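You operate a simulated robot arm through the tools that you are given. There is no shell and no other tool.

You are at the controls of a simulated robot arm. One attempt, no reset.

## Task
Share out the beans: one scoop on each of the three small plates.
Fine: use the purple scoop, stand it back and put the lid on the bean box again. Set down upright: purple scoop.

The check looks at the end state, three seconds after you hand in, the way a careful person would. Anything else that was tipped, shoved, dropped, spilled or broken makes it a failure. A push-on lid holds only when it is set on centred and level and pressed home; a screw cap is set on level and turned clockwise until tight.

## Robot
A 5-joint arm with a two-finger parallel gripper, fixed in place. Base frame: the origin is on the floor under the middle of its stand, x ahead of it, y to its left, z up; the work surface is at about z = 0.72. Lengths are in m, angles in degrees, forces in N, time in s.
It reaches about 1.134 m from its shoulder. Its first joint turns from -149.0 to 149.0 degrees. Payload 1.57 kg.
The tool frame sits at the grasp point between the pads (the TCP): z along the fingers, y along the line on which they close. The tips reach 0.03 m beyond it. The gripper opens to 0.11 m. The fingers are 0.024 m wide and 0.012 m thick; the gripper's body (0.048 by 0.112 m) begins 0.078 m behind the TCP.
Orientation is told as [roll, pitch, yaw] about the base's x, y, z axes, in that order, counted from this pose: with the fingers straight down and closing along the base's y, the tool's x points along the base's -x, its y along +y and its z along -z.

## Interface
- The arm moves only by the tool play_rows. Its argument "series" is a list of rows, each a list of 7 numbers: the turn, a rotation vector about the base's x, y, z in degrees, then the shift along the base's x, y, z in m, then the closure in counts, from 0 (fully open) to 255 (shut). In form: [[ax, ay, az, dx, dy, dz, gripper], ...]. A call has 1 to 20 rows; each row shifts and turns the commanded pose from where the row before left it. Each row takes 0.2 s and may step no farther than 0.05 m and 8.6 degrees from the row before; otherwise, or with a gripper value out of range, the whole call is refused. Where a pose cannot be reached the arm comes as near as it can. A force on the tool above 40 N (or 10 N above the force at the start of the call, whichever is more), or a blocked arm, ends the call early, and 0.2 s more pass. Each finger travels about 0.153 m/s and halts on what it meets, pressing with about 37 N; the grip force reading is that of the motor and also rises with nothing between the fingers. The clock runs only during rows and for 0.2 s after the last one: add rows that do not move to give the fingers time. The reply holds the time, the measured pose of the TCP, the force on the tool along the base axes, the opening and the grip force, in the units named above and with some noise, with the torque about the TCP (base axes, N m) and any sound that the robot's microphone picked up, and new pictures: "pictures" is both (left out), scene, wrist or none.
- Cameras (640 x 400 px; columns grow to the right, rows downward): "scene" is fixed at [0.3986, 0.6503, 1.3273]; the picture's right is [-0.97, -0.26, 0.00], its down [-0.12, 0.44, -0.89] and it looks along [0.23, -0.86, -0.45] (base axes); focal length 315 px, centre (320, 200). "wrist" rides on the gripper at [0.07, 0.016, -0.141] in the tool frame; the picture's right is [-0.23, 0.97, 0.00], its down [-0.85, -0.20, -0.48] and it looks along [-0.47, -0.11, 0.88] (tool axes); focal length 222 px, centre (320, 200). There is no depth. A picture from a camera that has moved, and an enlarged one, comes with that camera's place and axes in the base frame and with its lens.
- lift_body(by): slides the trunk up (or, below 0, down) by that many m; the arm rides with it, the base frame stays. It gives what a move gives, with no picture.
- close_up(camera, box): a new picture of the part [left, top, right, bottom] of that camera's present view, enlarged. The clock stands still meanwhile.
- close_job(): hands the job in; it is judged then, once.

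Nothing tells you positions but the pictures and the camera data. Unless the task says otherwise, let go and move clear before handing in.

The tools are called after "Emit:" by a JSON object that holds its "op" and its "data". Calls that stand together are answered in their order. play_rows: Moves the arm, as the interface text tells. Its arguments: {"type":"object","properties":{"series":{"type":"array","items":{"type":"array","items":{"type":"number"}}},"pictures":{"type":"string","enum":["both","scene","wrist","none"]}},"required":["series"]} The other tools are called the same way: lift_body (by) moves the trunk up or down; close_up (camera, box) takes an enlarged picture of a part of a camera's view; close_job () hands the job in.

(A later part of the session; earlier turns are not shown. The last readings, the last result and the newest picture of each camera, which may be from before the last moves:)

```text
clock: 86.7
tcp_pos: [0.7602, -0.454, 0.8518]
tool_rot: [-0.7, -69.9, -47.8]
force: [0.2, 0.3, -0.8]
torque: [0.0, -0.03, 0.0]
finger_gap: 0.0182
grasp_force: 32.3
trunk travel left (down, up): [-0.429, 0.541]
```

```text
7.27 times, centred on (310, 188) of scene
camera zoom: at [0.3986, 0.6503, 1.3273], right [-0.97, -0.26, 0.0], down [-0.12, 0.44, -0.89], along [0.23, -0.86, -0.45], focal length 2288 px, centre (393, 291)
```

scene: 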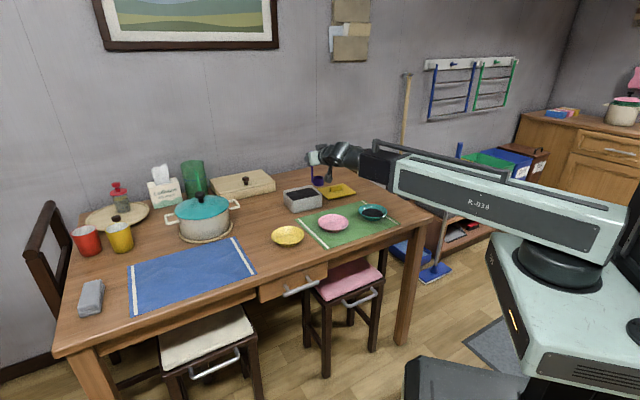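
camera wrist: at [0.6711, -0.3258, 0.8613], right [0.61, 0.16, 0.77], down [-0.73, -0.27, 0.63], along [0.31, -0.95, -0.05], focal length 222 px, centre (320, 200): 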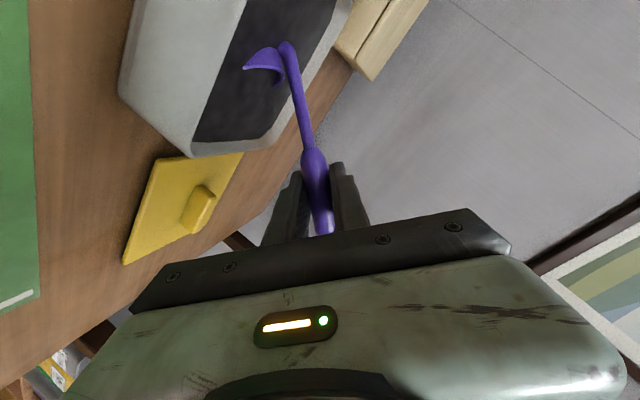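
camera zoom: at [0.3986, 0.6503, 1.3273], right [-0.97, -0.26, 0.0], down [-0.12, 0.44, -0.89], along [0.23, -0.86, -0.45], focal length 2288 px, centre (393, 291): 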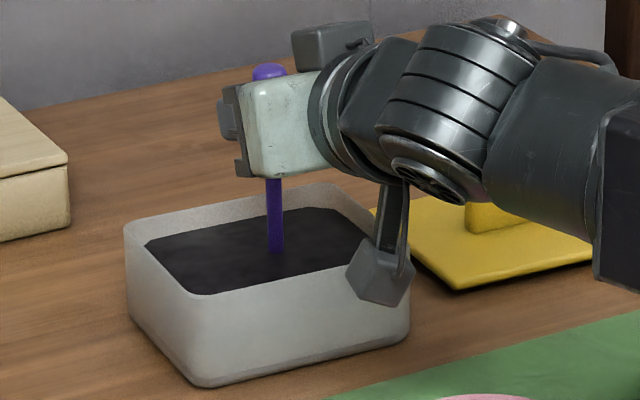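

The cup is fully under the surface now. Lifting it straight up and checking.

Emit:
{"op": "lift_body", "data": {"by": 0.03}}

Emit:
{"op": "lift_body", "data": {"by": 0.03}}

Emit:
{"op": "close_up", "data": {"camera": "wrist", "box": [200, 0, 400, 150]}}

Emit:
{"op": "close_up", "data": {"camera": "scene", "box": [275, 145, 345, 215]}}

```text
clock: 87.5
tcp_pos: [0.7599, -0.454, 0.8813]
tool_rot: [-0.5, -70.0, -48.3]
force: [-0.6, -0.5, -0.6]
torque: [-0.01, -0.06, -0.02]
finger_gap: 0.0181
grasp_force: 32.3
trunk travel left (down, up): [-0.459, 0.511]
```

```text
clock: 88.2
tcp_pos: [0.7608, -0.4541, 0.9116]
tool_rot: [-0.4, -69.9, -48.2]
force: [0.0, -0.3, -0.6]
torque: [0.03, -0.03, 0.01]
finger_gap: 0.0181
grasp_force: 32.9
trunk travel left (down, up): [-0.489, 0.481]
```

```text
2.67 times, centred on (300, 75) of wrist
camera zoom: at [0.6689, -0.3251, 0.8955], right [0.78, 0.59, 0.21], down [-0.25, -0.01, 0.97], along [0.57, -0.81, 0.14], focal length 592 px, centre (373, 533)
```

zoom: 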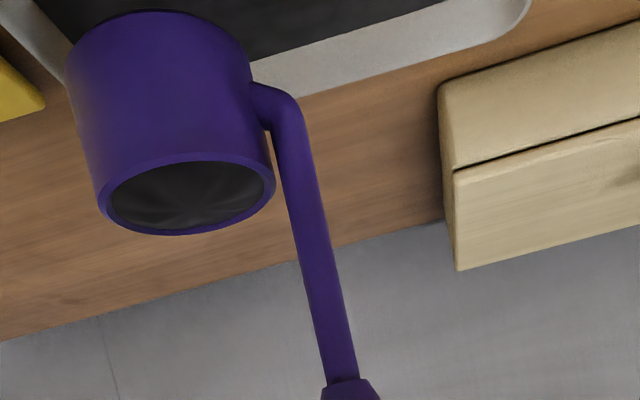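

```text
5.71 times, centred on (310, 180) of scene
camera zoom: at [0.3986, 0.6503, 1.3273], right [-0.97, -0.26, 0.0], down [-0.12, 0.44, -0.89], along [0.23, -0.86, -0.45], focal length 1798 px, centre (377, 314)
```

zoom: 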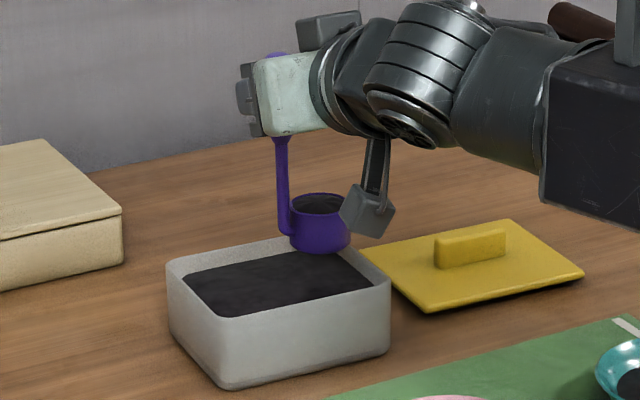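

Full cup again. I notice the scoop has slid about 5 mm down in the grip, so I'll add that to my heights. Turning to heading 48° and carrying it to the pink plate.

Emit:
{"op": "play_rows", "data": {"series": [[0, 0, 4.3, 0, 0, 0, 255], [0, 0, 8, 0, 0, 0, 255], [0, 0, 8, 0, 0, 0, 255], [0, 0, 8, 0, 0, 0, 255], [0, 0, 8, 0, 0, 0, 255], [0, 0, 8, 0, 0, 0, 255], [0, 0, 8, 0, 0, 0, 255], [0, 0, 8, 0, 0, 0, 255], [0, 0, 8, 0, 0, 0, 255], [0, 0, 8, 0, 0, 0, 255], [0, 0, 8, 0, 0, 0, 255], [0, 0, 8, 0, 0, 0, 255], [0, 0, 4, 0, 0, 0, 255], [0, 0, 0, 0, 0, 0, 255]], "pictures": "none"}}

Emit:
{"op": "play_rows", "data": {"series": [[0, 0, 0, -0.0085, 0.0081, 0, 255], [0, 0, 0, -0.0171, 0.0161, 0, 255], [0, 0, 0, -0.02135, 0.02014, 0, 255], [0, 0, 0, -0.02135, 0.02014, 0, 255], [0, 0, 0, -0.02135, 0.02014, 0, 255], [0, 0, 0, -0.02135, 0.02014, 0, 255], [0, 0, 0, -0.02135, 0.02014, 0, 255], [0, 0, 0, -0.0171, 0.0161, 0, 255], [0, 0, 0, -0.0085, 0.0081, 0, 255], [0, 0, 0, 0, 0, 0, 255]], "pictures": "scene"}}

Emit:
{"op": "close_up", "data": {"camera": "scene", "box": [275, 140, 395, 240]}}

```text
clock: 91.2
tcp_pos: [0.7609, -0.4541, 0.9112]
tool_rot: [-0.4, -69.8, 48.1]
force: [-0.6, -0.2, -0.5]
torque: [0.03, -0.03, 0.0]
finger_gap: 0.0183
grasp_force: 32.9
trunk travel left (down, up): [-0.489, 0.481]
```

```text
clock: 93.4
tcp_pos: [0.601, -0.3049, 0.9114]
tool_rot: [-0.4, -70.0, 48.1]
force: [0.4, 0.4, -0.7]
torque: [0.01, 0.04, 0.0]
finger_gap: 0.0181
grasp_force: 33.1
trunk travel left (down, up): [-0.489, 0.481]
```

scene: 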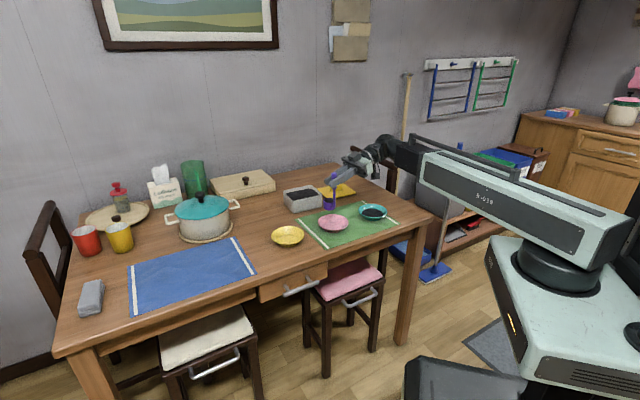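

```text
4.00 times, centred on (335, 190) of scene
camera zoom: at [0.3986, 0.6503, 1.3273], right [-0.97, -0.26, 0.0], down [-0.12, 0.44, -0.89], along [0.23, -0.86, -0.45], focal length 1258 px, centre (260, 240)
```

zoom: 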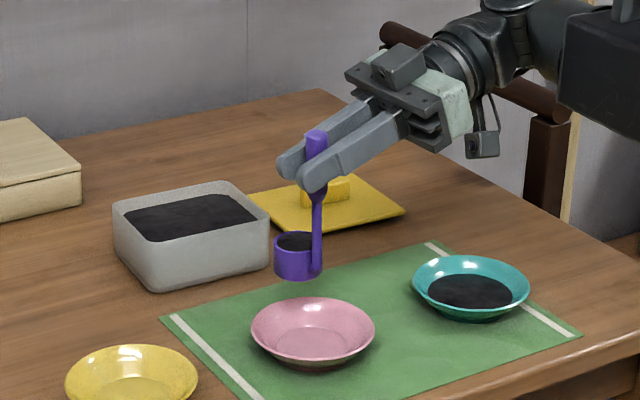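

Level and full above the pink plate. Lowering to pouring height and pouring slowly.

Emit:
{"op": "lift_body", "data": {"by": -0.031}}

Emit:
{"op": "play_rows", "data": {"series": [[5.346, 5.936, -2.907, 0, 0, 0, 255], [5.346, 5.936, -2.907, 0.0007, 0.0007, 0, 255], [5.346, 5.936, -2.907, 0.0007, 0.0007, 0, 255], [5.346, 5.936, -2.907, 0.0059, -0.004, 0, 255], [2.673, 2.968, -1.4535, 0.0049, -0.0051, 0, 255], [2.673, 2.968, -1.4535, 0.0049, -0.0051, 0, 255], [2.673, 2.968, -1.4535, 0.0049, -0.0051, 0, 255], [2.673, 2.968, -1.4535, 0.0049, -0.0051, 0, 255], [2.673, 2.968, -1.4535, 0.0038, -0.0047, 0, 255], [2.673, 2.968, -1.4535, 0.0038, -0.0047, 0, 255], [0, 0, 0, 0, 0, 0, 255]], "pictures": "none"}}

Emit:
{"op": "close_up", "data": {"camera": "scene", "box": [285, 160, 385, 240]}}

```text
clock: 94.2
tcp_pos: [0.6026, -0.3045, 0.881]
tool_rot: [-0.4, -70.0, 48.2]
force: [0.7, 0.0, 0.0]
torque: [0.02, 0.01, 0.01]
finger_gap: 0.0182
grasp_force: 32.3
trunk travel left (down, up): [-0.458, 0.512]
```

```text
clock: 96.6
tcp_pos: [0.6365, -0.3366, 0.8793]
tool_rot: [66.8, -28.4, -30.4]
force: [-0.3, 0.3, -0.8]
torque: [-0.05, 0.03, 0.0]
finger_gap: 0.0182
grasp_force: 32.8
trunk travel left (down, up): [-0.458, 0.512]
```

```text
5.00 times, centred on (335, 200) of scene
camera zoom: at [0.3986, 0.6503, 1.3273], right [-0.97, -0.26, 0.0], down [-0.12, 0.44, -0.89], along [0.23, -0.86, -0.45], focal length 1573 px, centre (245, 200)
```

zoom: 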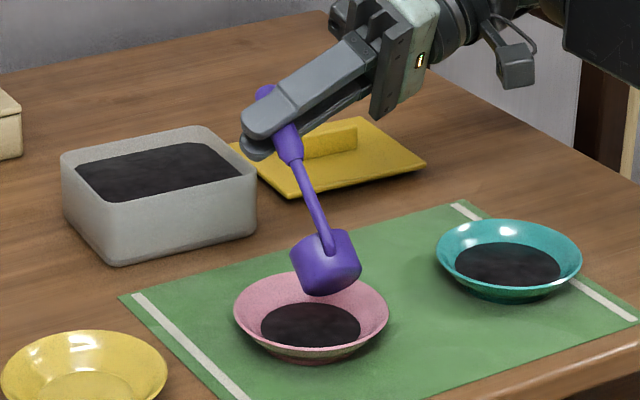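

Beans are landing in the pink plate. Finishing the pour.

Emit:
{"op": "lift_body", "data": {"by": -0.015}}

Emit:
{"op": "play_rows", "data": {"series": [[2.673, 2.968, -1.4535, 0.003, -0.0054, 0, 255], [2.673, 2.968, -1.4535, 0.003, -0.0054, 0, 255], [2.673, 2.968, -1.4535, 0.0026, -0.005, 0, 255], [2.673, 2.968, -1.4535, 0.0026, -0.005, 0, 255], [2.673, 2.968, -1.4535, 0.0013, -0.0046, 0, 255], [2.673, 2.968, -1.4535, 0.0013, -0.0046, 0, 255], [2.673, 2.968, -1.4535, 0.0008, -0.0041, 0, 255], [2.673, 2.968, -1.4535, 0.0008, -0.0041, 0, 255], [5.346, 5.936, -2.907, 0.0003, -0.0063, 0, 255], [5.346, 5.936, -2.907, 0.0003, -0.0049, 0, 255], [5.346, 5.936, -2.907, -0.0009, -0.0032, 0, 255], [0, 0, 0, 0, 0, 0, 255], [0, 0, 0, 0, 0, 0, 255]], "pictures": "none"}}

Emit:
{"op": "close_up", "data": {"camera": "scene", "box": [285, 160, 405, 240]}}

Emit:
{"op": "close_up", "data": {"camera": "wrist", "box": [160, 0, 400, 150]}}

```text
clock: 97.2
tcp_pos: [0.6362, -0.337, 0.8644]
tool_rot: [66.8, -28.4, -30.5]
force: [0.3, -0.1, -0.9]
torque: [-0.03, -0.06, -0.01]
finger_gap: 0.0181
grasp_force: 33.0
trunk travel left (down, up): [-0.443, 0.527]
```

```text
clock: 100.0
tcp_pos: [0.6527, -0.3896, 0.8639]
tool_rot: [67.1, 27.2, -52.6]
force: [0.4, 0.4, -0.3]
torque: [-0.05, -0.02, -0.03]
finger_gap: 0.018
grasp_force: 32.5
trunk travel left (down, up): [-0.443, 0.527]
```

```text
5.00 times, centred on (345, 200) of scene
camera zoom: at [0.3986, 0.6503, 1.3273], right [-0.97, -0.26, 0.0], down [-0.12, 0.44, -0.89], along [0.23, -0.86, -0.45], focal length 1573 px, centre (195, 200)
```

zoom: 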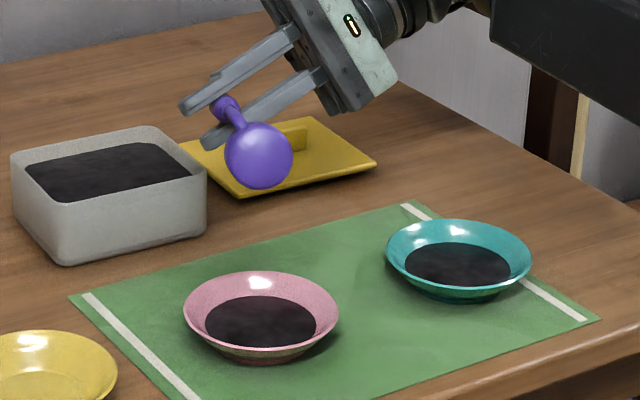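

```text
2.67 times, centred on (280, 75) of wrist
camera zoom: at [0.5354, -0.4401, 0.9601], right [0.67, -0.26, 0.69], down [0.05, -0.92, -0.39], along [0.74, 0.3, -0.61], focal length 592 px, centre (427, 533)
```

zoom: 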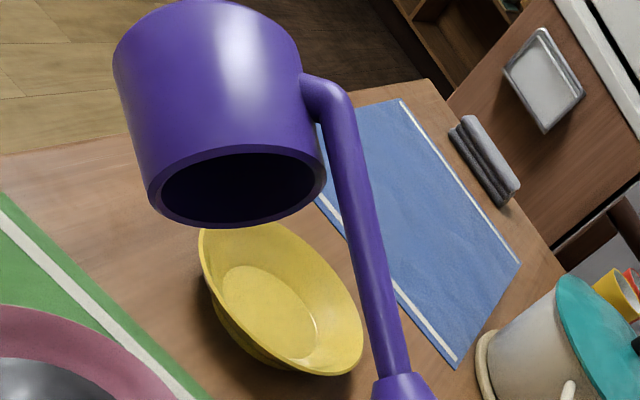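

Pink plate done. Raising, uprighting the cup, and returning to the box for the third scoop.

Emit:
{"op": "lift_body", "data": {"by": 0.06}}

Emit:
{"op": "play_rows", "data": {"series": [[-5.346, -5.936, 2.907, 0, 0, 0, 255], [-5.346, -5.936, 2.907, 0, 0, 0, 255], [-5.346, -5.936, 2.907, 0, 0, 0, 255], [-5.346, -5.936, 2.907, 0, 0, 0, 255], [-5.346, -5.936, 2.907, 0, 0, 0, 255], [-5.346, -5.936, 2.907, 0, 0, 0, 255], [-5.346, -5.936, 2.907, 0, 0, 0, 255], [-5.346, -5.936, 2.907, 0, 0, 0, 255], [-5.346, -5.936, 2.907, 0, 0, 0, 255], [-5.346, -5.936, 2.907, 0, 0, 0, 255], [-5.346, -5.936, 2.907, 0, 0, 0, 255], [-5.346, -5.936, 2.907, 0, 0, 0, 255], [-5.346, -5.936, 2.907, 0, 0, 0, 255], [-5.346, -5.936, 2.907, 0, 0, 0, 255], [0, 0, 0, 0, 0, 0, 255]], "pictures": "none"}}

Emit:
{"op": "close_up", "data": {"camera": "wrist", "box": [200, 0, 400, 150]}}

Emit:
{"op": "play_rows", "data": {"series": [[0, 0, -4.03, 0.0063, -0.0067, 0, 255], [0, 0, -8.03, 0.0063, -0.0067, 0, 255], [0, 0, -8.03, 0.0063, -0.0067, 0, 255], [0, 0, -8.03, 0.0063, -0.0067, 0, 255], [0, 0, -8.03, 0.0063, -0.0067, 0, 255], [0, 0, -8.03, 0.0063, -0.0067, 0, 255], [0, 0, -8.03, 0.0063, -0.0067, 0, 255], [0, 0, -8.03, 0.0063, -0.0067, 0, 255], [0, 0, -8.03, 0.0063, -0.0067, 0, 255], [0, 0, -8.03, 0.0063, -0.0067, 0, 255], [0, 0, -8.03, 0.0063, -0.0067, 0, 255], [0, 0, -8.03, 0.0063, -0.0067, 0, 255], [0, 0, -4.03, 0, 0, 0, 255], [0, 0, 0, 0, 0, 0, 255]], "pictures": "none"}}

Emit:
{"op": "close_up", "data": {"camera": "wrist", "box": [200, 0, 400, 150]}}

Emit:
{"op": "close_up", "data": {"camera": "scene", "box": [265, 140, 385, 220]}}

```text
clock: 101.0
tcp_pos: [0.6527, -0.3881, 0.9256]
tool_rot: [67.1, 27.1, -52.5]
force: [-0.1, 0.3, -1.1]
torque: [-0.04, -0.02, -0.01]
finger_gap: 0.0181
grasp_force: 32.8
trunk travel left (down, up): [-0.503, 0.467]
```

```text
clock: 104.2
tcp_pos: [0.6525, -0.3901, 0.9254]
tool_rot: [-0.9, -69.8, 48.6]
force: [0.5, 0.7, -0.7]
torque: [0.0, 0.0, 0.0]
finger_gap: 0.018
grasp_force: 32.8
trunk travel left (down, up): [-0.503, 0.467]
```

```text
2.67 times, centred on (300, 75) of wrist
camera zoom: at [0.5345, -0.4939, 0.9094], right [-0.67, 0.71, 0.21], down [0.04, -0.24, 0.97], along [0.74, 0.66, 0.13], focal length 592 px, centre (373, 533)
```

zoom: 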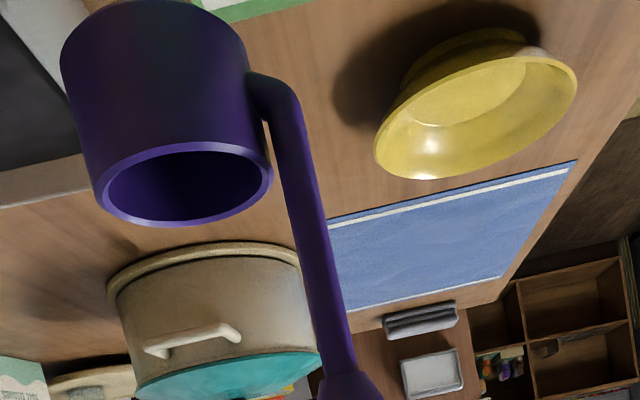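

```text
clock: 107.2
tcp_pos: [0.7279, -0.4691, 0.9245]
tool_rot: [-0.6, -69.7, -48.2]
force: [0.4, 0.7, -0.1]
torque: [0.01, 0.03, 0.01]
finger_gap: 0.0181
grasp_force: 32.7
trunk travel left (down, up): [-0.503, 0.467]
```

```text
2.67 times, centred on (300, 75) of wrist
camera zoom: at [0.6363, -0.3403, 0.9094], right [0.78, 0.58, 0.21], down [-0.25, -0.01, 0.97], along [0.57, -0.81, 0.14], focal length 592 px, centre (373, 533)
```

zoom: 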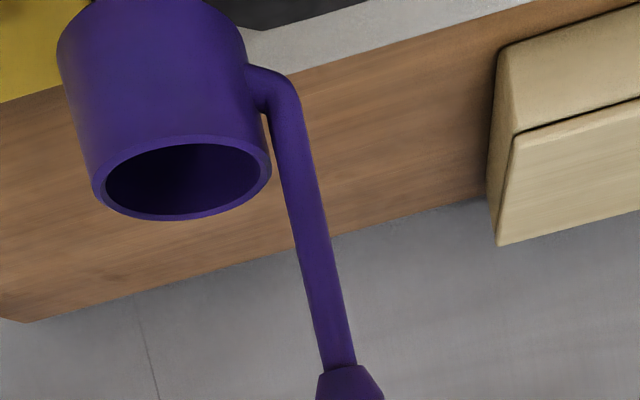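

```text
5.00 times, centred on (325, 180) of scene
camera zoom: at [0.3986, 0.6503, 1.3273], right [-0.97, -0.26, 0.0], down [-0.12, 0.44, -0.89], along [0.23, -0.86, -0.45], focal length 1573 px, centre (295, 300)
```

zoom: 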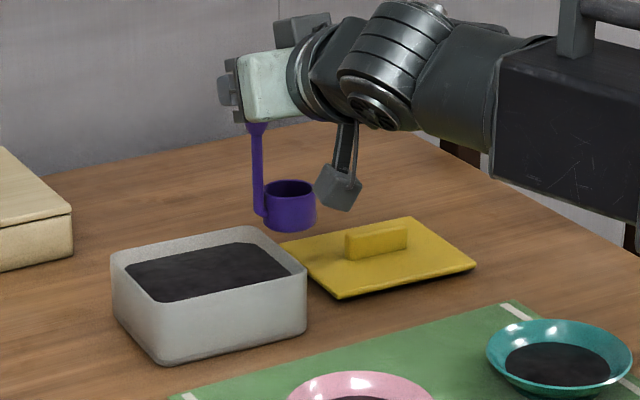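

The scoop has slid about 10 mm in total along the grip, still firmly held and straight; I'll raise my dip heights by that amount. Tilting and dipping for the third scoop.

Emit:
{"op": "play_rows", "data": {"series": [[5.31, -5.97, -2.91, -0.0008, -0.0008, 0, 255], [5.31, -5.97, -2.91, -0.0008, -0.0008, 0, 255], [5.31, -5.97, -2.91, -0.0008, -0.0008, 0, 255], [5.31, -5.97, -2.91, -0.0008, -0.0008, 0, 255], [5.31, -5.97, -2.91, -0.0008, -0.0008, 0, 255], [5.31, -5.97, -2.91, -0.0008, -0.0008, 0, 255], [5.31, -5.97, -2.91, -0.0007, -0.0007, 0, 255], [0, 0, 0, 0, 0, 0, 255]], "pictures": "none"}}

Emit:
{"op": "lift_body", "data": {"by": -0.05}}

Emit:
{"op": "lift_body", "data": {"by": -0.03}}

Emit:
{"op": "close_up", "data": {"camera": "wrist", "box": [160, 0, 400, 200]}}

Emit:
{"op": "close_up", "data": {"camera": "scene", "box": [275, 165, 345, 215]}}

```text
clock: 109.0
tcp_pos: [0.7227, -0.4753, 0.9247]
tool_rot: [66.7, -28.4, -126.9]
force: [-0.7, -0.3, -1.1]
torque: [-0.01, 0.05, -0.01]
finger_gap: 0.0181
grasp_force: 32.7
trunk travel left (down, up): [-0.503, 0.467]
```

```text
clock: 109.9
tcp_pos: [0.7217, -0.475, 0.8756]
tool_rot: [66.7, -28.5, -126.8]
force: [0.1, 0.3, -1.5]
torque: [-0.01, 0.01, -0.03]
finger_gap: 0.0181
grasp_force: 32.3
trunk travel left (down, up): [-0.453, 0.517]
```

```text
clock: 110.7
tcp_pos: [0.7226, -0.4754, 0.8438]
tool_rot: [66.8, -28.5, -126.7]
force: [-0.6, 0.0, -1.5]
torque: [-0.02, 0.03, 0.0]
finger_gap: 0.0184
grasp_force: 32.8
trunk travel left (down, up): [-0.423, 0.547]
```

```text
2.00 times, centred on (280, 100) of wrist
camera zoom: at [0.6804, -0.3243, 0.8745], right [0.44, -0.05, 0.89], down [-0.86, -0.29, 0.41], along [0.24, -0.96, -0.17], focal length 444 px, centre (400, 400)
```

zoom: 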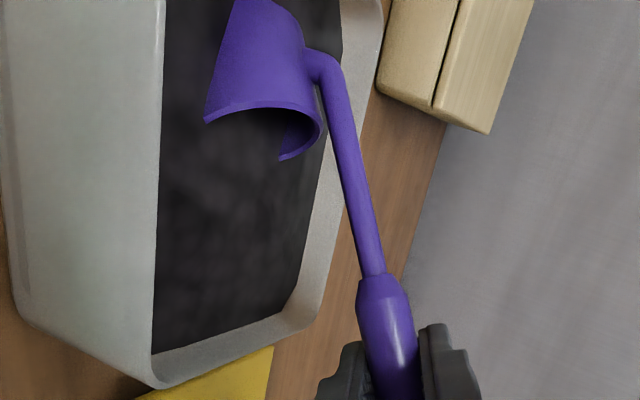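

```text
8.00 times, centred on (310, 190) of scene
camera zoom: at [0.3986, 0.6503, 1.3273], right [-0.97, -0.26, 0.0], down [-0.12, 0.44, -0.89], along [0.23, -0.86, -0.45], focal length 2517 px, centre (400, 280)
```

zoom: 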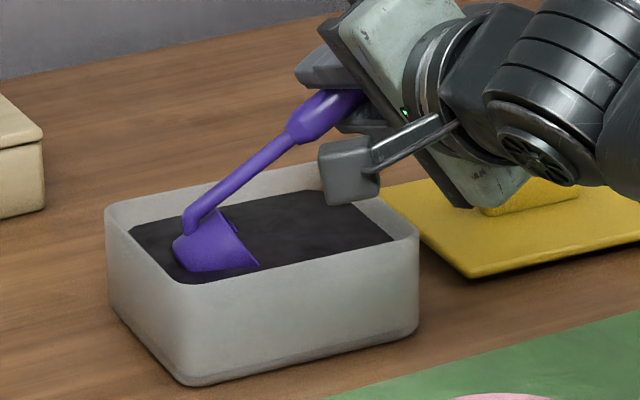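

Bean level is a bit lower now, so I'll go 6 mm deeper before the stroke.

Emit:
{"op": "lift_body", "data": {"by": -0.006}}

Emit:
{"op": "play_rows", "data": {"series": [[0, 0, 0, -0.0045, -0.004, 0, 255], [0, 0, 0, -0.0045, -0.004, 0, 255]], "pictures": "none"}}

Emit:
{"op": "lift_body", "data": {"by": 0.009}}

Emit:
{"op": "play_rows", "data": {"series": [[-5.31, 5.97, 2.91, 0, 0, 0, 255], [0, 0, 0, 0, 0, 0, 255]], "pictures": "none"}}

Emit:
{"op": "lift_body", "data": {"by": 0.008}}

Emit:
{"op": "play_rows", "data": {"series": [[-5.31, 5.97, 2.91, 0.0049, 0.0044, 0, 255], [0, 0, 0, 0, 0, 0, 255]], "pictures": "none"}}

Emit:
{"op": "close_up", "data": {"camera": "wrist", "box": [160, 0, 400, 200]}}

```text
clock: 111.2
tcp_pos: [0.7215, -0.475, 0.8383]
tool_rot: [66.7, -28.5, -126.8]
force: [0.2, -0.6, -0.5]
torque: [-0.03, 0.04, 0.02]
finger_gap: 0.0183
grasp_force: 32.5
trunk travel left (down, up): [-0.417, 0.553]
```

```text
clock: 111.8
tcp_pos: [0.7135, -0.4825, 0.8389]
tool_rot: [66.7, -28.6, -126.8]
force: [0.0, 0.8, -0.5]
torque: [-0.04, 0.06, 0.01]
finger_gap: 0.0185
grasp_force: 32.9
trunk travel left (down, up): [-0.417, 0.553]
```

```text
clock: 112.4
tcp_pos: [0.7127, -0.4836, 0.8474]
tool_rot: [66.7, -28.6, -126.9]
force: [-0.9, 0.5, -0.9]
torque: [-0.04, 0.02, 0.01]
finger_gap: 0.0186
grasp_force: 32.7
trunk travel left (down, up): [-0.426, 0.544]
```

```text
clock: 113.0
tcp_pos: [0.7145, -0.4841, 0.8474]
tool_rot: [64.4, -36.3, -122.8]
force: [-0.5, 0.1, -1.7]
torque: [0.01, 0.03, 0.0]
finger_gap: 0.0181
grasp_force: 33.2
trunk travel left (down, up): [-0.426, 0.544]
```

```text
clock: 113.6
tcp_pos: [0.7147, -0.4831, 0.8551]
tool_rot: [64.6, -36.3, -122.7]
force: [-0.3, -1.0, -0.9]
torque: [-0.05, -0.01, 0.0]
finger_gap: 0.0181
grasp_force: 33.2
trunk travel left (down, up): [-0.434, 0.536]
```

```text
clock: 114.2
tcp_pos: [0.7174, -0.4789, 0.8553]
tool_rot: [61.3, -43.9, -117.8]
force: [-0.2, -0.3, -1.0]
torque: [-0.04, 0.04, 0.0]
finger_gap: 0.0185
grasp_force: 32.4
trunk travel left (down, up): [-0.434, 0.536]
```

```text
2.00 times, centred on (280, 100) of wrist
camera zoom: at [0.6651, -0.3293, 0.8676], right [0.61, 0.16, 0.77], down [-0.72, -0.27, 0.63], along [0.31, -0.95, -0.05], focal length 444 px, centre (400, 400)
```

zoom: 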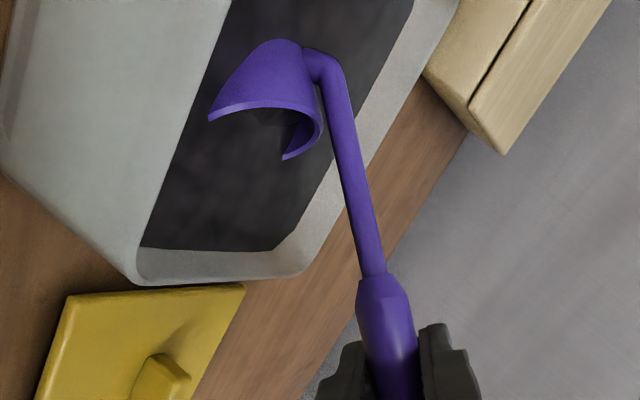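

Emit:
{"op": "lift_body", "data": {"by": 0.005}}

Emit:
{"op": "play_rows", "data": {"series": [[-5.31, 5.97, 2.91, 0.0085, 0.005, 0, 255], [-5.31, 5.97, 2.91, 0.0085, 0.005, 0, 255], [-5.31, 5.97, 2.91, 0.0085, 0.005, 0, 255], [-5.31, 5.97, 2.91, 0.0085, 0.005, 0, 255], [-5.31, 5.97, 2.91, 0.0085, 0.005, 0, 255], [0, 0, 0, 0, 0, 0, 255]], "pictures": "none"}}

Emit:
{"op": "close_up", "data": {"camera": "wrist", "box": [200, 0, 400, 150]}}

Emit:
{"op": "close_up", "data": {"camera": "scene", "box": [275, 160, 345, 215]}}

```text
clock: 114.7
tcp_pos: [0.7185, -0.4785, 0.8605]
tool_rot: [61.2, -43.8, -117.7]
force: [0.3, 0.3, -0.6]
torque: [-0.02, 0.04, 0.0]
finger_gap: 0.0181
grasp_force: 32.7
trunk travel left (down, up): [-0.439, 0.531]
```

```text
clock: 116.1
tcp_pos: [0.7606, -0.4549, 0.8612]
tool_rot: [-0.9, -69.8, -47.8]
force: [-0.7, -0.3, -1.3]
torque: [0.0, -0.03, -0.01]
finger_gap: 0.0182
grasp_force: 32.8
trunk travel left (down, up): [-0.439, 0.531]
```

```text
2.67 times, centred on (300, 75) of wrist
camera zoom: at [0.6692, -0.3247, 0.8454], right [0.78, 0.59, 0.21], down [-0.25, -0.01, 0.97], along [0.57, -0.81, 0.13], focal length 592 px, centre (373, 533)
```

zoom: 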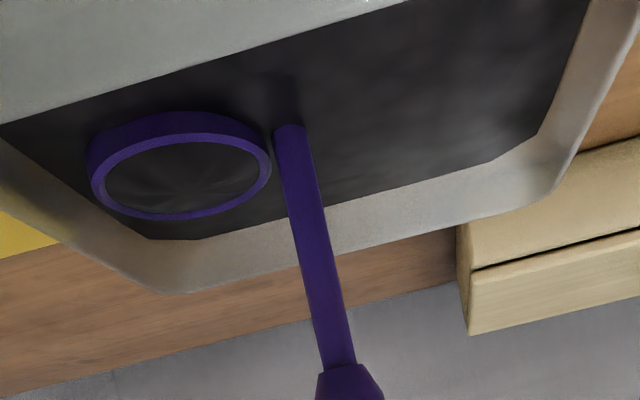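

```text
7.27 times, centred on (310, 188) of scene
camera zoom: at [0.3986, 0.6503, 1.3273], right [-0.97, -0.26, 0.0], down [-0.12, 0.44, -0.89], along [0.23, -0.86, -0.45], focal length 2288 px, centre (393, 291)
```

zoom: 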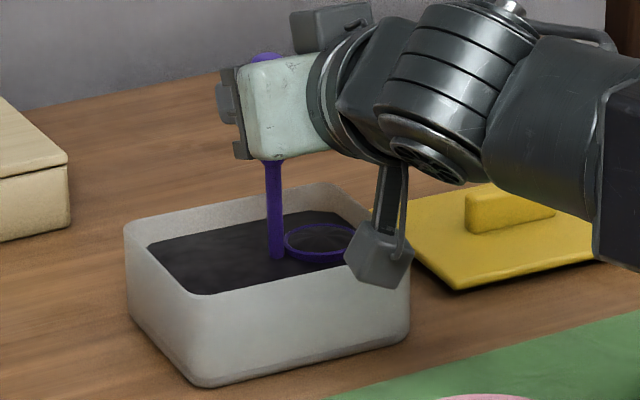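

The cup looks filled. I'll press it 8 mm down upright to top it up, then lift and compare.

Emit:
{"op": "lift_body", "data": {"by": -0.008}}

Emit:
{"op": "lift_body", "data": {"by": 0.03}}

Emit:
{"op": "lift_body", "data": {"by": 0.038}}

Emit:
{"op": "close_up", "data": {"camera": "wrist", "box": [200, 0, 400, 150]}}

Emit:
{"op": "close_up", "data": {"camera": "scene", "box": [275, 145, 345, 215]}}

```text
clock: 116.7
tcp_pos: [0.7605, -0.4539, 0.8528]
tool_rot: [-0.6, -69.8, -48.0]
force: [0.1, 0.4, -0.9]
torque: [0.01, 0.01, 0.02]
finger_gap: 0.0181
grasp_force: 32.7
trunk travel left (down, up): [-0.431, 0.539]
```

```text
clock: 117.5
tcp_pos: [0.7603, -0.454, 0.8834]
tool_rot: [-0.6, -69.8, -48.2]
force: [-0.5, 0.5, -1.1]
torque: [-0.01, -0.01, -0.01]
finger_gap: 0.0185
grasp_force: 32.5
trunk travel left (down, up): [-0.461, 0.509]
```

```text
clock: 118.3
tcp_pos: [0.7608, -0.4538, 0.9208]
tool_rot: [-0.6, -69.7, -48.0]
force: [0.5, -1.0, 0.2]
torque: [0.0, 0.01, -0.01]
finger_gap: 0.0183
grasp_force: 32.8
trunk travel left (down, up): [-0.499, 0.471]
```

```text
2.67 times, centred on (300, 75) of wrist
camera zoom: at [0.6692, -0.3248, 0.9054], right [0.78, 0.58, 0.21], down [-0.25, -0.01, 0.97], along [0.57, -0.81, 0.13], focal length 592 px, centre (373, 533)
```

zoom: 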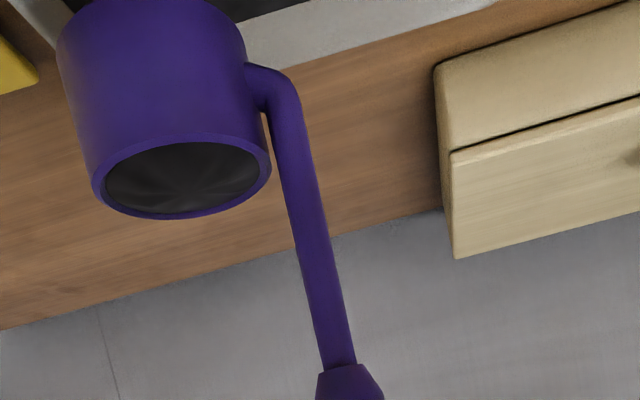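

```text
5.71 times, centred on (310, 180) of scene
camera zoom: at [0.3986, 0.6503, 1.3273], right [-0.97, -0.26, 0.0], down [-0.12, 0.44, -0.89], along [0.23, -0.86, -0.45], focal length 1798 px, centre (377, 314)
```

zoom: 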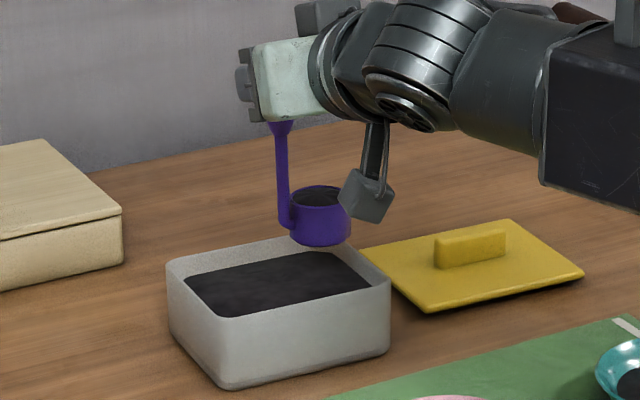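

Third scoop is full. Turning to heading 48° and carrying it to the yellow plate.

Emit:
{"op": "play_rows", "data": {"series": [[0, 0, 4.2, 0, 0, 0, 255], [0, 0, 8, 0, 0, 0, 255], [0, 0, 8, 0, 0, 0, 255], [0, 0, 8, 0, 0, 0, 255], [0, 0, 8, 0, 0, 0, 255], [0, 0, 8, 0, 0, 0, 255], [0, 0, 8, 0, 0, 0, 255], [0, 0, 8, 0, 0, 0, 255], [0, 0, 8, 0, 0, 0, 255], [0, 0, 8, 0, 0, 0, 255], [0, 0, 8, 0, 0, 0, 255], [0, 0, 8, 0, 0, 0, 255], [0, 0, 4, 0, 0, 0, 255], [0, 0, 0, 0, 0, 0, 255]], "pictures": "none"}}

Emit:
{"op": "play_rows", "data": {"series": [[0, 0, 0, -0.0011, 0.0114, 0, 255], [0, 0, 0, -0.0023, 0.0227, 0, 255], [0, 0, 0, -0.0028, 0.0284, 0, 255], [0, 0, 0, -0.0028, 0.0284, 0, 255], [0, 0, 0, -0.0028, 0.0284, 0, 255], [0, 0, 0, -0.0028, 0.0284, 0, 255], [0, 0, 0, -0.0028, 0.0284, 0, 255], [0, 0, 0, -0.0028, 0.0284, 0, 255], [0, 0, 0, -0.0028, 0.0284, 0, 255], [0, 0, 0, -0.0023, 0.0227, 0, 255], [0, 0, 0, -0.0011, 0.0114, 0, 255], [0, 0, 0, 0, 0, 0, 255]], "pictures": "scene"}}

Emit:
{"op": "close_up", "data": {"camera": "scene", "box": [240, 140, 360, 250]}}

```text
clock: 121.3
tcp_pos: [0.7608, -0.4536, 0.9206]
tool_rot: [-0.6, -69.8, 48.3]
force: [-0.7, 0.0, -1.7]
torque: [0.02, 0.03, -0.01]
finger_gap: 0.0182
grasp_force: 32.5
trunk travel left (down, up): [-0.499, 0.471]
```

```text
clock: 123.9
tcp_pos: [0.734, -0.1867, 0.92]
tool_rot: [-0.6, -69.9, 48.1]
force: [-0.6, -1.3, -1.1]
torque: [0.02, 0.01, 0.0]
finger_gap: 0.018
grasp_force: 32.3
trunk travel left (down, up): [-0.499, 0.471]
```

scene: 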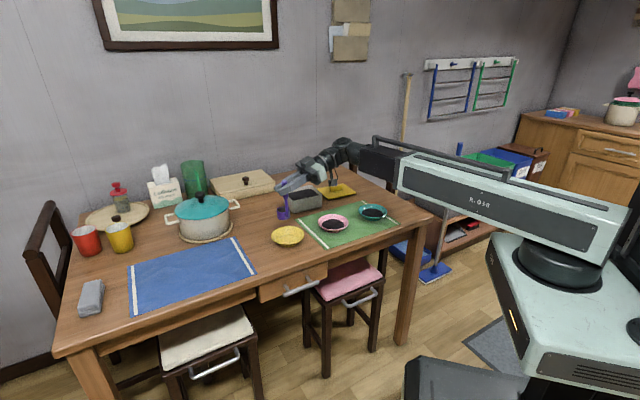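

```text
3.64 times, centred on (300, 195) of scene
camera zoom: at [0.3986, 0.6503, 1.3273], right [-0.97, -0.26, 0.0], down [-0.12, 0.44, -0.89], along [0.23, -0.86, -0.45], focal length 1144 px, centre (393, 218)
```

zoom: 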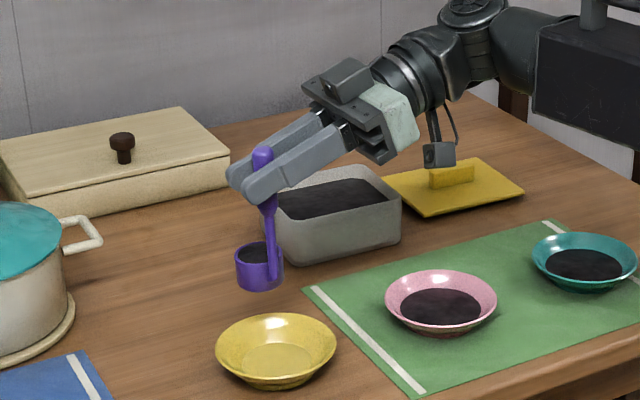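

Lined up over the yellow plate. Lowering to pouring height and pouring the same way.

Emit:
{"op": "lift_body", "data": {"by": -0.0355}}

Emit:
{"op": "play_rows", "data": {"series": [[5.346, 5.936, -2.907, 0, 0, 0, 255], [5.346, 5.936, -2.907, 0.0007, 0.0007, 0, 255], [5.346, 5.936, -2.907, 0.0007, 0.0007, 0, 255], [5.346, 5.936, -2.907, 0.0078, -0.0057, 0, 255], [2.673, 2.968, -1.4535, 0.0051, -0.0053, 0, 255], [2.673, 2.968, -1.4535, 0.0051, -0.0053, 0, 255], [2.673, 2.968, -1.4535, 0.0051, -0.0053, 0, 255], [2.673, 2.968, -1.4535, 0.0051, -0.0053, 0, 255], [2.673, 2.968, -1.4535, 0.004, -0.0049, 0, 255], [2.673, 2.968, -1.4535, 0.004, -0.0049, 0, 255], [0, 0, 0, 0, 0, 0, 255]], "pictures": "none"}}

Emit:
{"op": "close_up", "data": {"camera": "scene", "box": [240, 165, 340, 250]}}

```text
clock: 124.7
tcp_pos: [0.7354, -0.1871, 0.8852]
tool_rot: [-0.6, -69.8, 48.1]
force: [0.1, -0.1, -0.9]
torque: [0.05, 0.01, -0.02]
finger_gap: 0.0181
grasp_force: 32.4
trunk travel left (down, up): [-0.463, 0.507]
```

```text
clock: 127.1
tcp_pos: [0.7718, -0.2217, 0.8838]
tool_rot: [66.6, -28.3, -30.4]
force: [-0.3, -0.4, -0.7]
torque: [-0.02, -0.05, -0.02]
finger_gap: 0.0181
grasp_force: 32.6
trunk travel left (down, up): [-0.463, 0.507]
```

```text
4.71 times, centred on (290, 208) of scene
camera zoom: at [0.3986, 0.6503, 1.3273], right [-0.97, -0.26, 0.0], down [-0.12, 0.44, -0.89], along [0.23, -0.86, -0.45], focal length 1480 px, centre (461, 165)
```

zoom: 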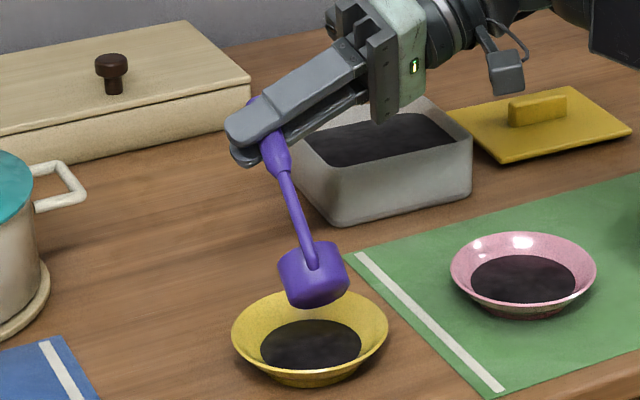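

Pouring well into the yellow plate. Finishing the pour.

Emit:
{"op": "lift_body", "data": {"by": -0.012}}

Emit:
{"op": "play_rows", "data": {"series": [[2.673, 2.968, -1.4535, 0.0032, -0.0055, 0, 255], [2.673, 2.968, -1.4535, 0.0032, -0.0055, 0, 255], [2.673, 2.968, -1.4535, 0.0026, -0.005, 0, 255], [2.673, 2.968, -1.4535, 0.0026, -0.005, 0, 255], [2.673, 2.968, -1.4535, 0.0013, -0.0046, 0, 255], [2.673, 2.968, -1.4535, 0.0013, -0.0046, 0, 255], [2.673, 2.968, -1.4535, 0.0008, -0.0041, 0, 255], [2.673, 2.968, -1.4535, 0.0008, -0.0041, 0, 255], [5.346, 5.936, -2.907, 0.0003, -0.0063, 0, 255], [5.346, 5.936, -2.907, -0.0001, -0.0046, 0, 255], [5.346, 5.936, -2.907, -0.0009, -0.0032, 0, 255], [0, 0, 0, 0, 0, 0, 255], [0, 0, 0, 0, 0, 0, 255]], "pictures": "none"}}

Emit:
{"op": "close_up", "data": {"camera": "scene", "box": [240, 155, 360, 250]}}

Emit:
{"op": "close_up", "data": {"camera": "wrist", "box": [160, 0, 400, 150]}}

```text
clock: 127.7
tcp_pos: [0.7713, -0.2229, 0.8725]
tool_rot: [66.5, -28.4, -30.4]
force: [1.0, 0.3, -0.6]
torque: [-0.05, -0.03, -0.02]
finger_gap: 0.0181
grasp_force: 32.3
trunk travel left (down, up): [-0.451, 0.519]
```

```text
clock: 130.5
tcp_pos: [0.7861, -0.2747, 0.8733]
tool_rot: [67.0, 27.2, -52.8]
force: [-0.5, -0.1, -0.8]
torque: [-0.1, -0.02, 0.01]
finger_gap: 0.0184
grasp_force: 33.1
trunk travel left (down, up): [-0.451, 0.519]
```

```text
4.21 times, centred on (300, 202) of scene
camera zoom: at [0.3986, 0.6503, 1.3273], right [-0.97, -0.26, 0.0], down [-0.12, 0.44, -0.89], along [0.23, -0.86, -0.45], focal length 1325 px, centre (404, 190)
```

zoom: 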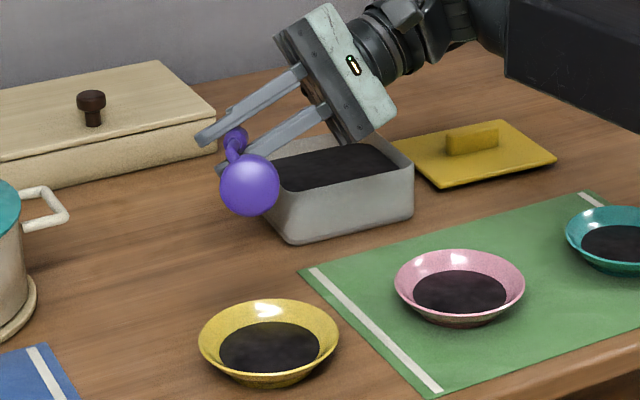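

```text
2.67 times, centred on (280, 75) of wrist
camera zoom: at [0.6701, -0.3259, 0.9684], right [0.67, -0.26, 0.69], down [0.05, -0.92, -0.39], along [0.74, 0.3, -0.61], focal length 592 px, centre (427, 533)
```

zoom: 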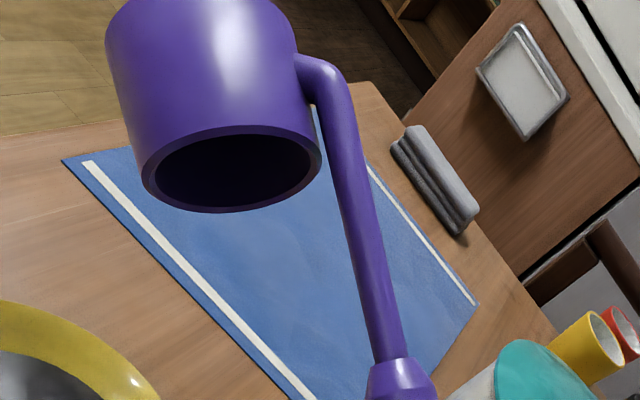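

All three plates have an even scoop and the cup is empty. Raising, uprighting the scoop and taking it back to where it stood.

Emit:
{"op": "lift_body", "data": {"by": 0.065}}

Emit:
{"op": "play_rows", "data": {"series": [[-5.346, -5.936, 2.907, 0, 0, 0, 255], [-5.346, -5.936, 2.907, 0, 0, 0, 255], [-5.346, -5.936, 2.907, 0, 0, 0, 255], [-5.346, -5.936, 2.907, 0, 0, 0, 255], [-5.346, -5.936, 2.907, 0, 0, 0, 255], [-5.346, -5.936, 2.907, 0, 0, 0, 255], [-5.346, -5.936, 2.907, 0, 0, 0, 255], [-5.346, -5.936, 2.907, 0, 0, 0, 255], [-5.346, -5.936, 2.907, 0, 0, 0, 255], [-5.346, -5.936, 2.907, 0, 0, 0, 255], [-5.346, -5.936, 2.907, 0, 0, 0, 255], [-5.346, -5.936, 2.907, 0, 0, 0, 255], [-5.346, -5.936, 2.907, 0, 0, 0, 255], [-5.346, -5.936, 2.907, 0, 0, 0, 255], [0, 0, 0, 0, 0, 0, 255]], "pictures": "none"}}

Emit:
{"op": "play_rows", "data": {"series": [[0, 0, -7.83, 0.0184, -0.0019, 0, 255], [0, 0, -7.83, 0.0184, -0.0019, 0, 255], [0, 0, -7.83, 0.0184, -0.0019, 0, 255], [0, 0, -7.83, 0.0184, -0.0019, 0, 255], [0, 0, 0, 0, 0, 0, 255]], "pictures": "both"}}

Emit:
{"op": "close_up", "data": {"camera": "scene", "box": [215, 140, 335, 230]}}

Emit:
{"op": "close_up", "data": {"camera": "wrist", "box": [200, 0, 440, 200]}}

```text
clock: 131.5
tcp_pos: [0.7866, -0.2761, 0.9387]
tool_rot: [67.0, 27.2, -52.6]
force: [0.4, 0.4, -1.1]
torque: [-0.06, -0.04, 0.04]
finger_gap: 0.0182
grasp_force: 33.0
trunk travel left (down, up): [-0.516, 0.454]
```

```text
clock: 134.7
tcp_pos: [0.787, -0.2752, 0.9389]
tool_rot: [-0.9, -69.8, 48.5]
force: [-1.2, 0.3, -1.2]
torque: [0.01, 0.04, -0.02]
finger_gap: 0.0183
grasp_force: 32.5
trunk travel left (down, up): [-0.516, 0.454]
```

```text
clock: 135.9
tcp_pos: [0.8619, -0.282, 0.9384]
tool_rot: [-0.7, -69.7, 16.9]
force: [0.7, -0.7, -0.2]
torque: [0.04, -0.01, -0.04]
finger_gap: 0.0183
grasp_force: 33.1
trunk travel left (down, up): [-0.516, 0.454]
camera wrist: at [0.7058, -0.3105, 0.9229], right [-0.2, 0.96, 0.21], down [-0.09, -0.23, 0.97], along [0.98, 0.17, 0.13], focal length 222 px, centre (320, 200)
```

scene: 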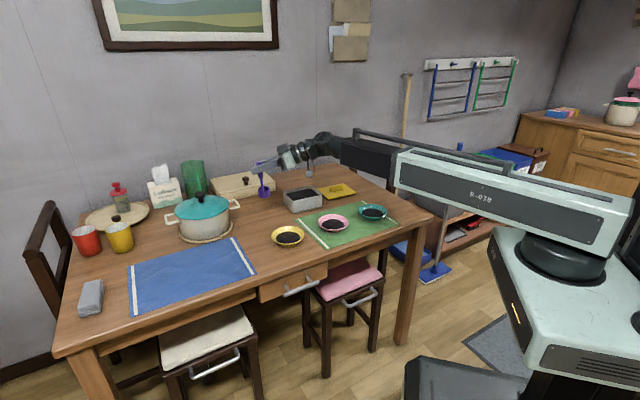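
wrist: 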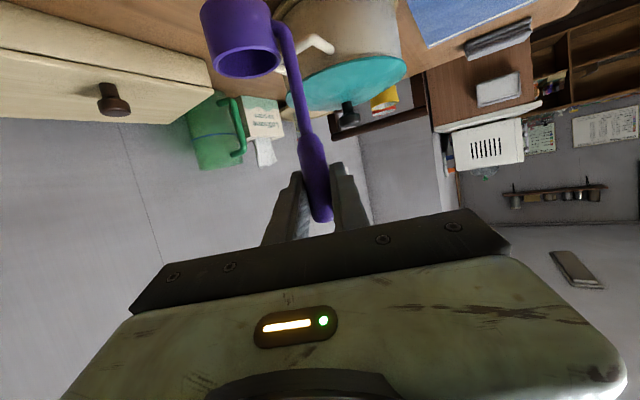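

```text
4.44 times, centred on (275, 185) of scene
camera zoom: at [0.3986, 0.6503, 1.3273], right [-0.97, -0.26, 0.0], down [-0.12, 0.44, -0.89], along [0.23, -0.86, -0.45], focal length 1398 px, centre (520, 267)
```

zoom: 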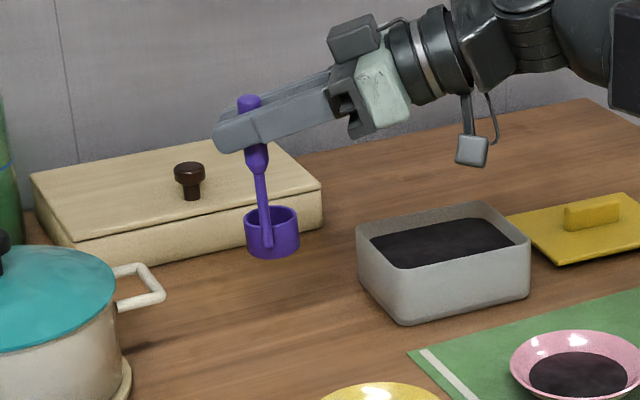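

```text
2.00 times, centred on (320, 100) of wrist
camera zoom: at [0.7058, -0.3105, 0.9229], right [-0.2, 0.96, 0.21], down [-0.09, -0.23, 0.97], along [0.98, 0.17, 0.13], focal length 444 px, centre (320, 400)
```

zoom: 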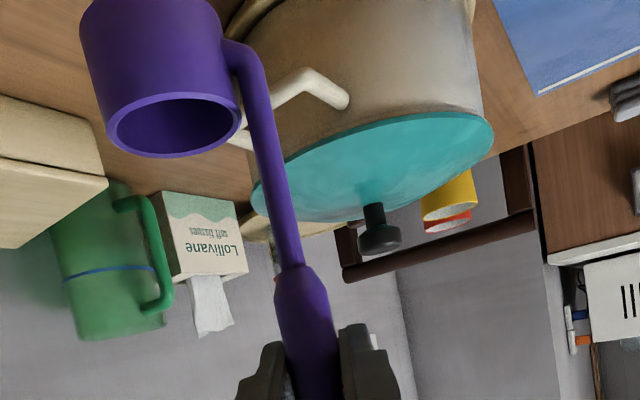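

Slip measured at about 12 mm, so contact should come at TCP z ≈ 0.845. Lowering over its old spot, slowly at the end.

Emit:
{"op": "lift_body", "data": {"by": -0.082}}

Emit:
{"op": "lift_body", "data": {"by": -0.006}}

Emit:
{"op": "close_up", "data": {"camera": "scene", "box": [235, 165, 305, 225]}}

```text
clock: 137.1
tcp_pos: [0.8609, -0.2836, 0.8572]
tool_rot: [-0.7, -69.8, 17.0]
force: [-0.5, 0.1, -1.2]
torque: [0.02, 0.05, -0.02]
finger_gap: 0.0184
grasp_force: 32.8
trunk travel left (down, up): [-0.434, 0.536]
```

```text
clock: 137.6
tcp_pos: [0.8613, -0.2814, 0.8517]
tool_rot: [-0.7, -69.8, 16.9]
force: [-0.3, 0.7, -0.8]
torque: [-0.02, -0.02, -0.01]
finger_gap: 0.0183
grasp_force: 32.7
trunk travel left (down, up): [-0.428, 0.542]
```

```text
6.67 times, centred on (270, 195) of scene
camera zoom: at [0.3986, 0.6503, 1.3273], right [-0.97, -0.26, 0.0], down [-0.12, 0.44, -0.89], along [0.23, -0.86, -0.45], focal length 2097 px, centre (653, 233)
```

zoom: 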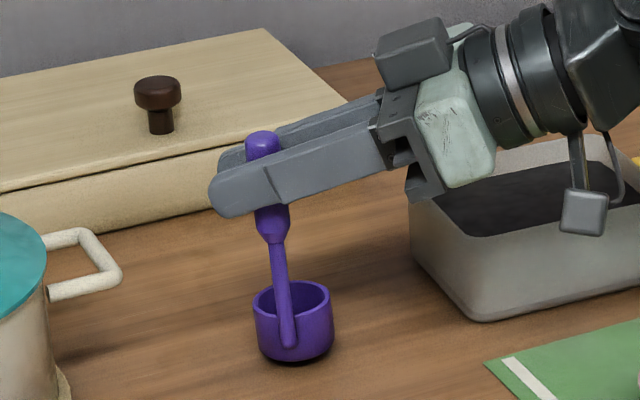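

The cup is a few millimetres above the table and seems to lean slightly. Zooming in to measure the lean before setting it down.

Emit:
{"op": "close_up", "data": {"camera": "scene", "box": [250, 175, 290, 215]}}

```text
10.00 times, centred on (270, 195) of scene
camera zoom: at [0.3986, 0.6503, 1.3273], right [-0.97, -0.26, 0.0], down [-0.12, 0.44, -0.89], along [0.23, -0.86, -0.45], focal length 3146 px, centre (820, 250)
```

zoom: 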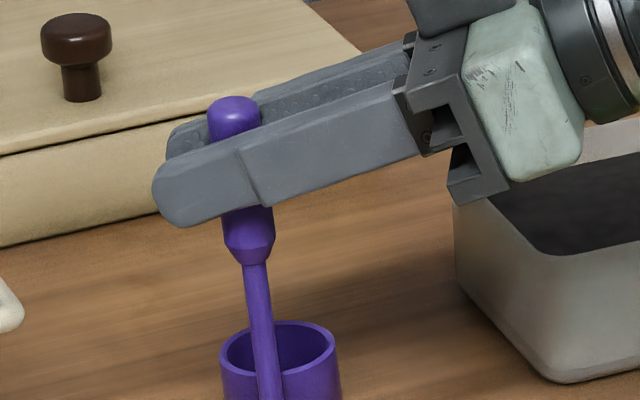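

The scoop leans about 2° forward in the grip. I'll correct by pitching the tool 2°, then lower to contact.

Emit:
{"op": "play_rows", "data": {"series": [[0.292, -0.956, 0, 0, 0, 0.0039, 255], [0.292, -0.956, 0, 0, 0, 0.0039, 255], [0, 0, 0, 0, 0, 0, 255]], "pictures": "none"}}

Emit:
{"op": "lift_body", "data": {"by": -0.011}}

Emit:
{"op": "close_up", "data": {"camera": "scene", "box": [250, 180, 290, 220]}}

```text
clock: 138.4
tcp_pos: [0.8608, -0.284, 0.8585]
tool_rot: [-0.7, -71.9, 16.9]
force: [0.3, -0.1, -1.1]
torque: [0.0, 0.01, 0.03]
finger_gap: 0.0179
grasp_force: 33.0
trunk travel left (down, up): [-0.428, 0.542]
```

```text
clock: 139.0
tcp_pos: [0.8604, -0.2841, 0.8479]
tool_rot: [-0.8, -71.8, 17.0]
force: [-0.1, -1.0, -1.1]
torque: [0.02, 0.01, 0.0]
finger_gap: 0.018
grasp_force: 33.4
trunk travel left (down, up): [-0.417, 0.553]
```

```text
10.00 times, centred on (270, 200) of scene
camera zoom: at [0.3986, 0.6503, 1.3273], right [-0.97, -0.26, 0.0], down [-0.12, 0.44, -0.89], along [0.23, -0.86, -0.45], focal length 3146 px, centre (820, 200)
```

zoom: 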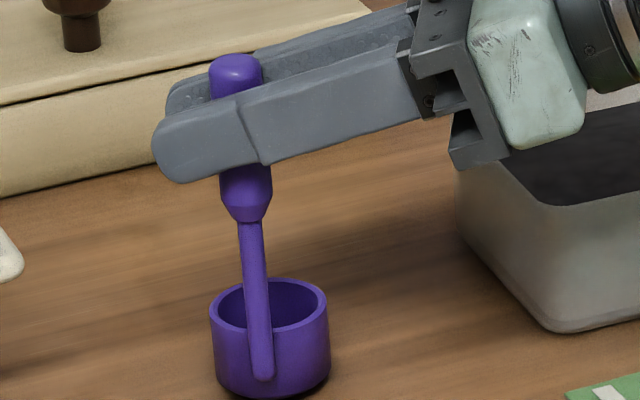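

Upright now. Lowering the last millimetres to contact.

Emit:
{"op": "lift_body", "data": {"by": -0.002}}

Emit:
{"op": "lift_body", "data": {"by": -0.0015}}

Emit:
{"op": "close_up", "data": {"camera": "scene", "box": [250, 180, 290, 220]}}

```text
clock: 139.6
tcp_pos: [0.8607, -0.2824, 0.8464]
tool_rot: [-0.9, -71.8, 17.0]
force: [-1.0, 0.2, -0.3]
torque: [0.04, 0.02, 0.0]
finger_gap: 0.0181
grasp_force: 32.0
trunk travel left (down, up): [-0.415, 0.555]
```

```text
clock: 140.1
tcp_pos: [0.8606, -0.283, 0.8448]
tool_rot: [-0.7, -71.9, 17.0]
force: [0.5, 0.6, 1.5]
torque: [0.0, -0.09, 0.02]
finger_gap: 0.0183
grasp_force: 33.1
trunk travel left (down, up): [-0.414, 0.556]
```

```text
10.00 times, centred on (270, 200) of scene
camera zoom: at [0.3986, 0.6503, 1.3273], right [-0.97, -0.26, 0.0], down [-0.12, 0.44, -0.89], along [0.23, -0.86, -0.45], focal length 3146 px, centre (820, 200)
```

zoom: 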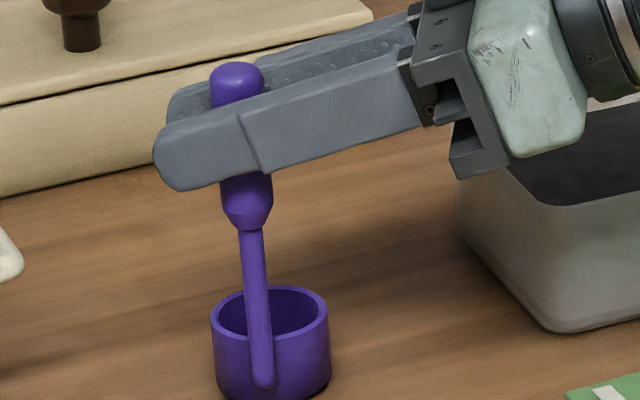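

Emit:
{"op": "lift_body", "data": {"by": -0.001}}

```text
clock: 140.6
tcp_pos: [0.8611, -0.2828, 0.8442]
tool_rot: [-0.8, -71.8, 17.0]
force: [2.1, -0.5, 9.5]
torque: [-0.04, -0.37, 0.05]
finger_gap: 0.0181
grasp_force: 32.6
trunk travel left (down, up): [-0.413, 0.557]
```

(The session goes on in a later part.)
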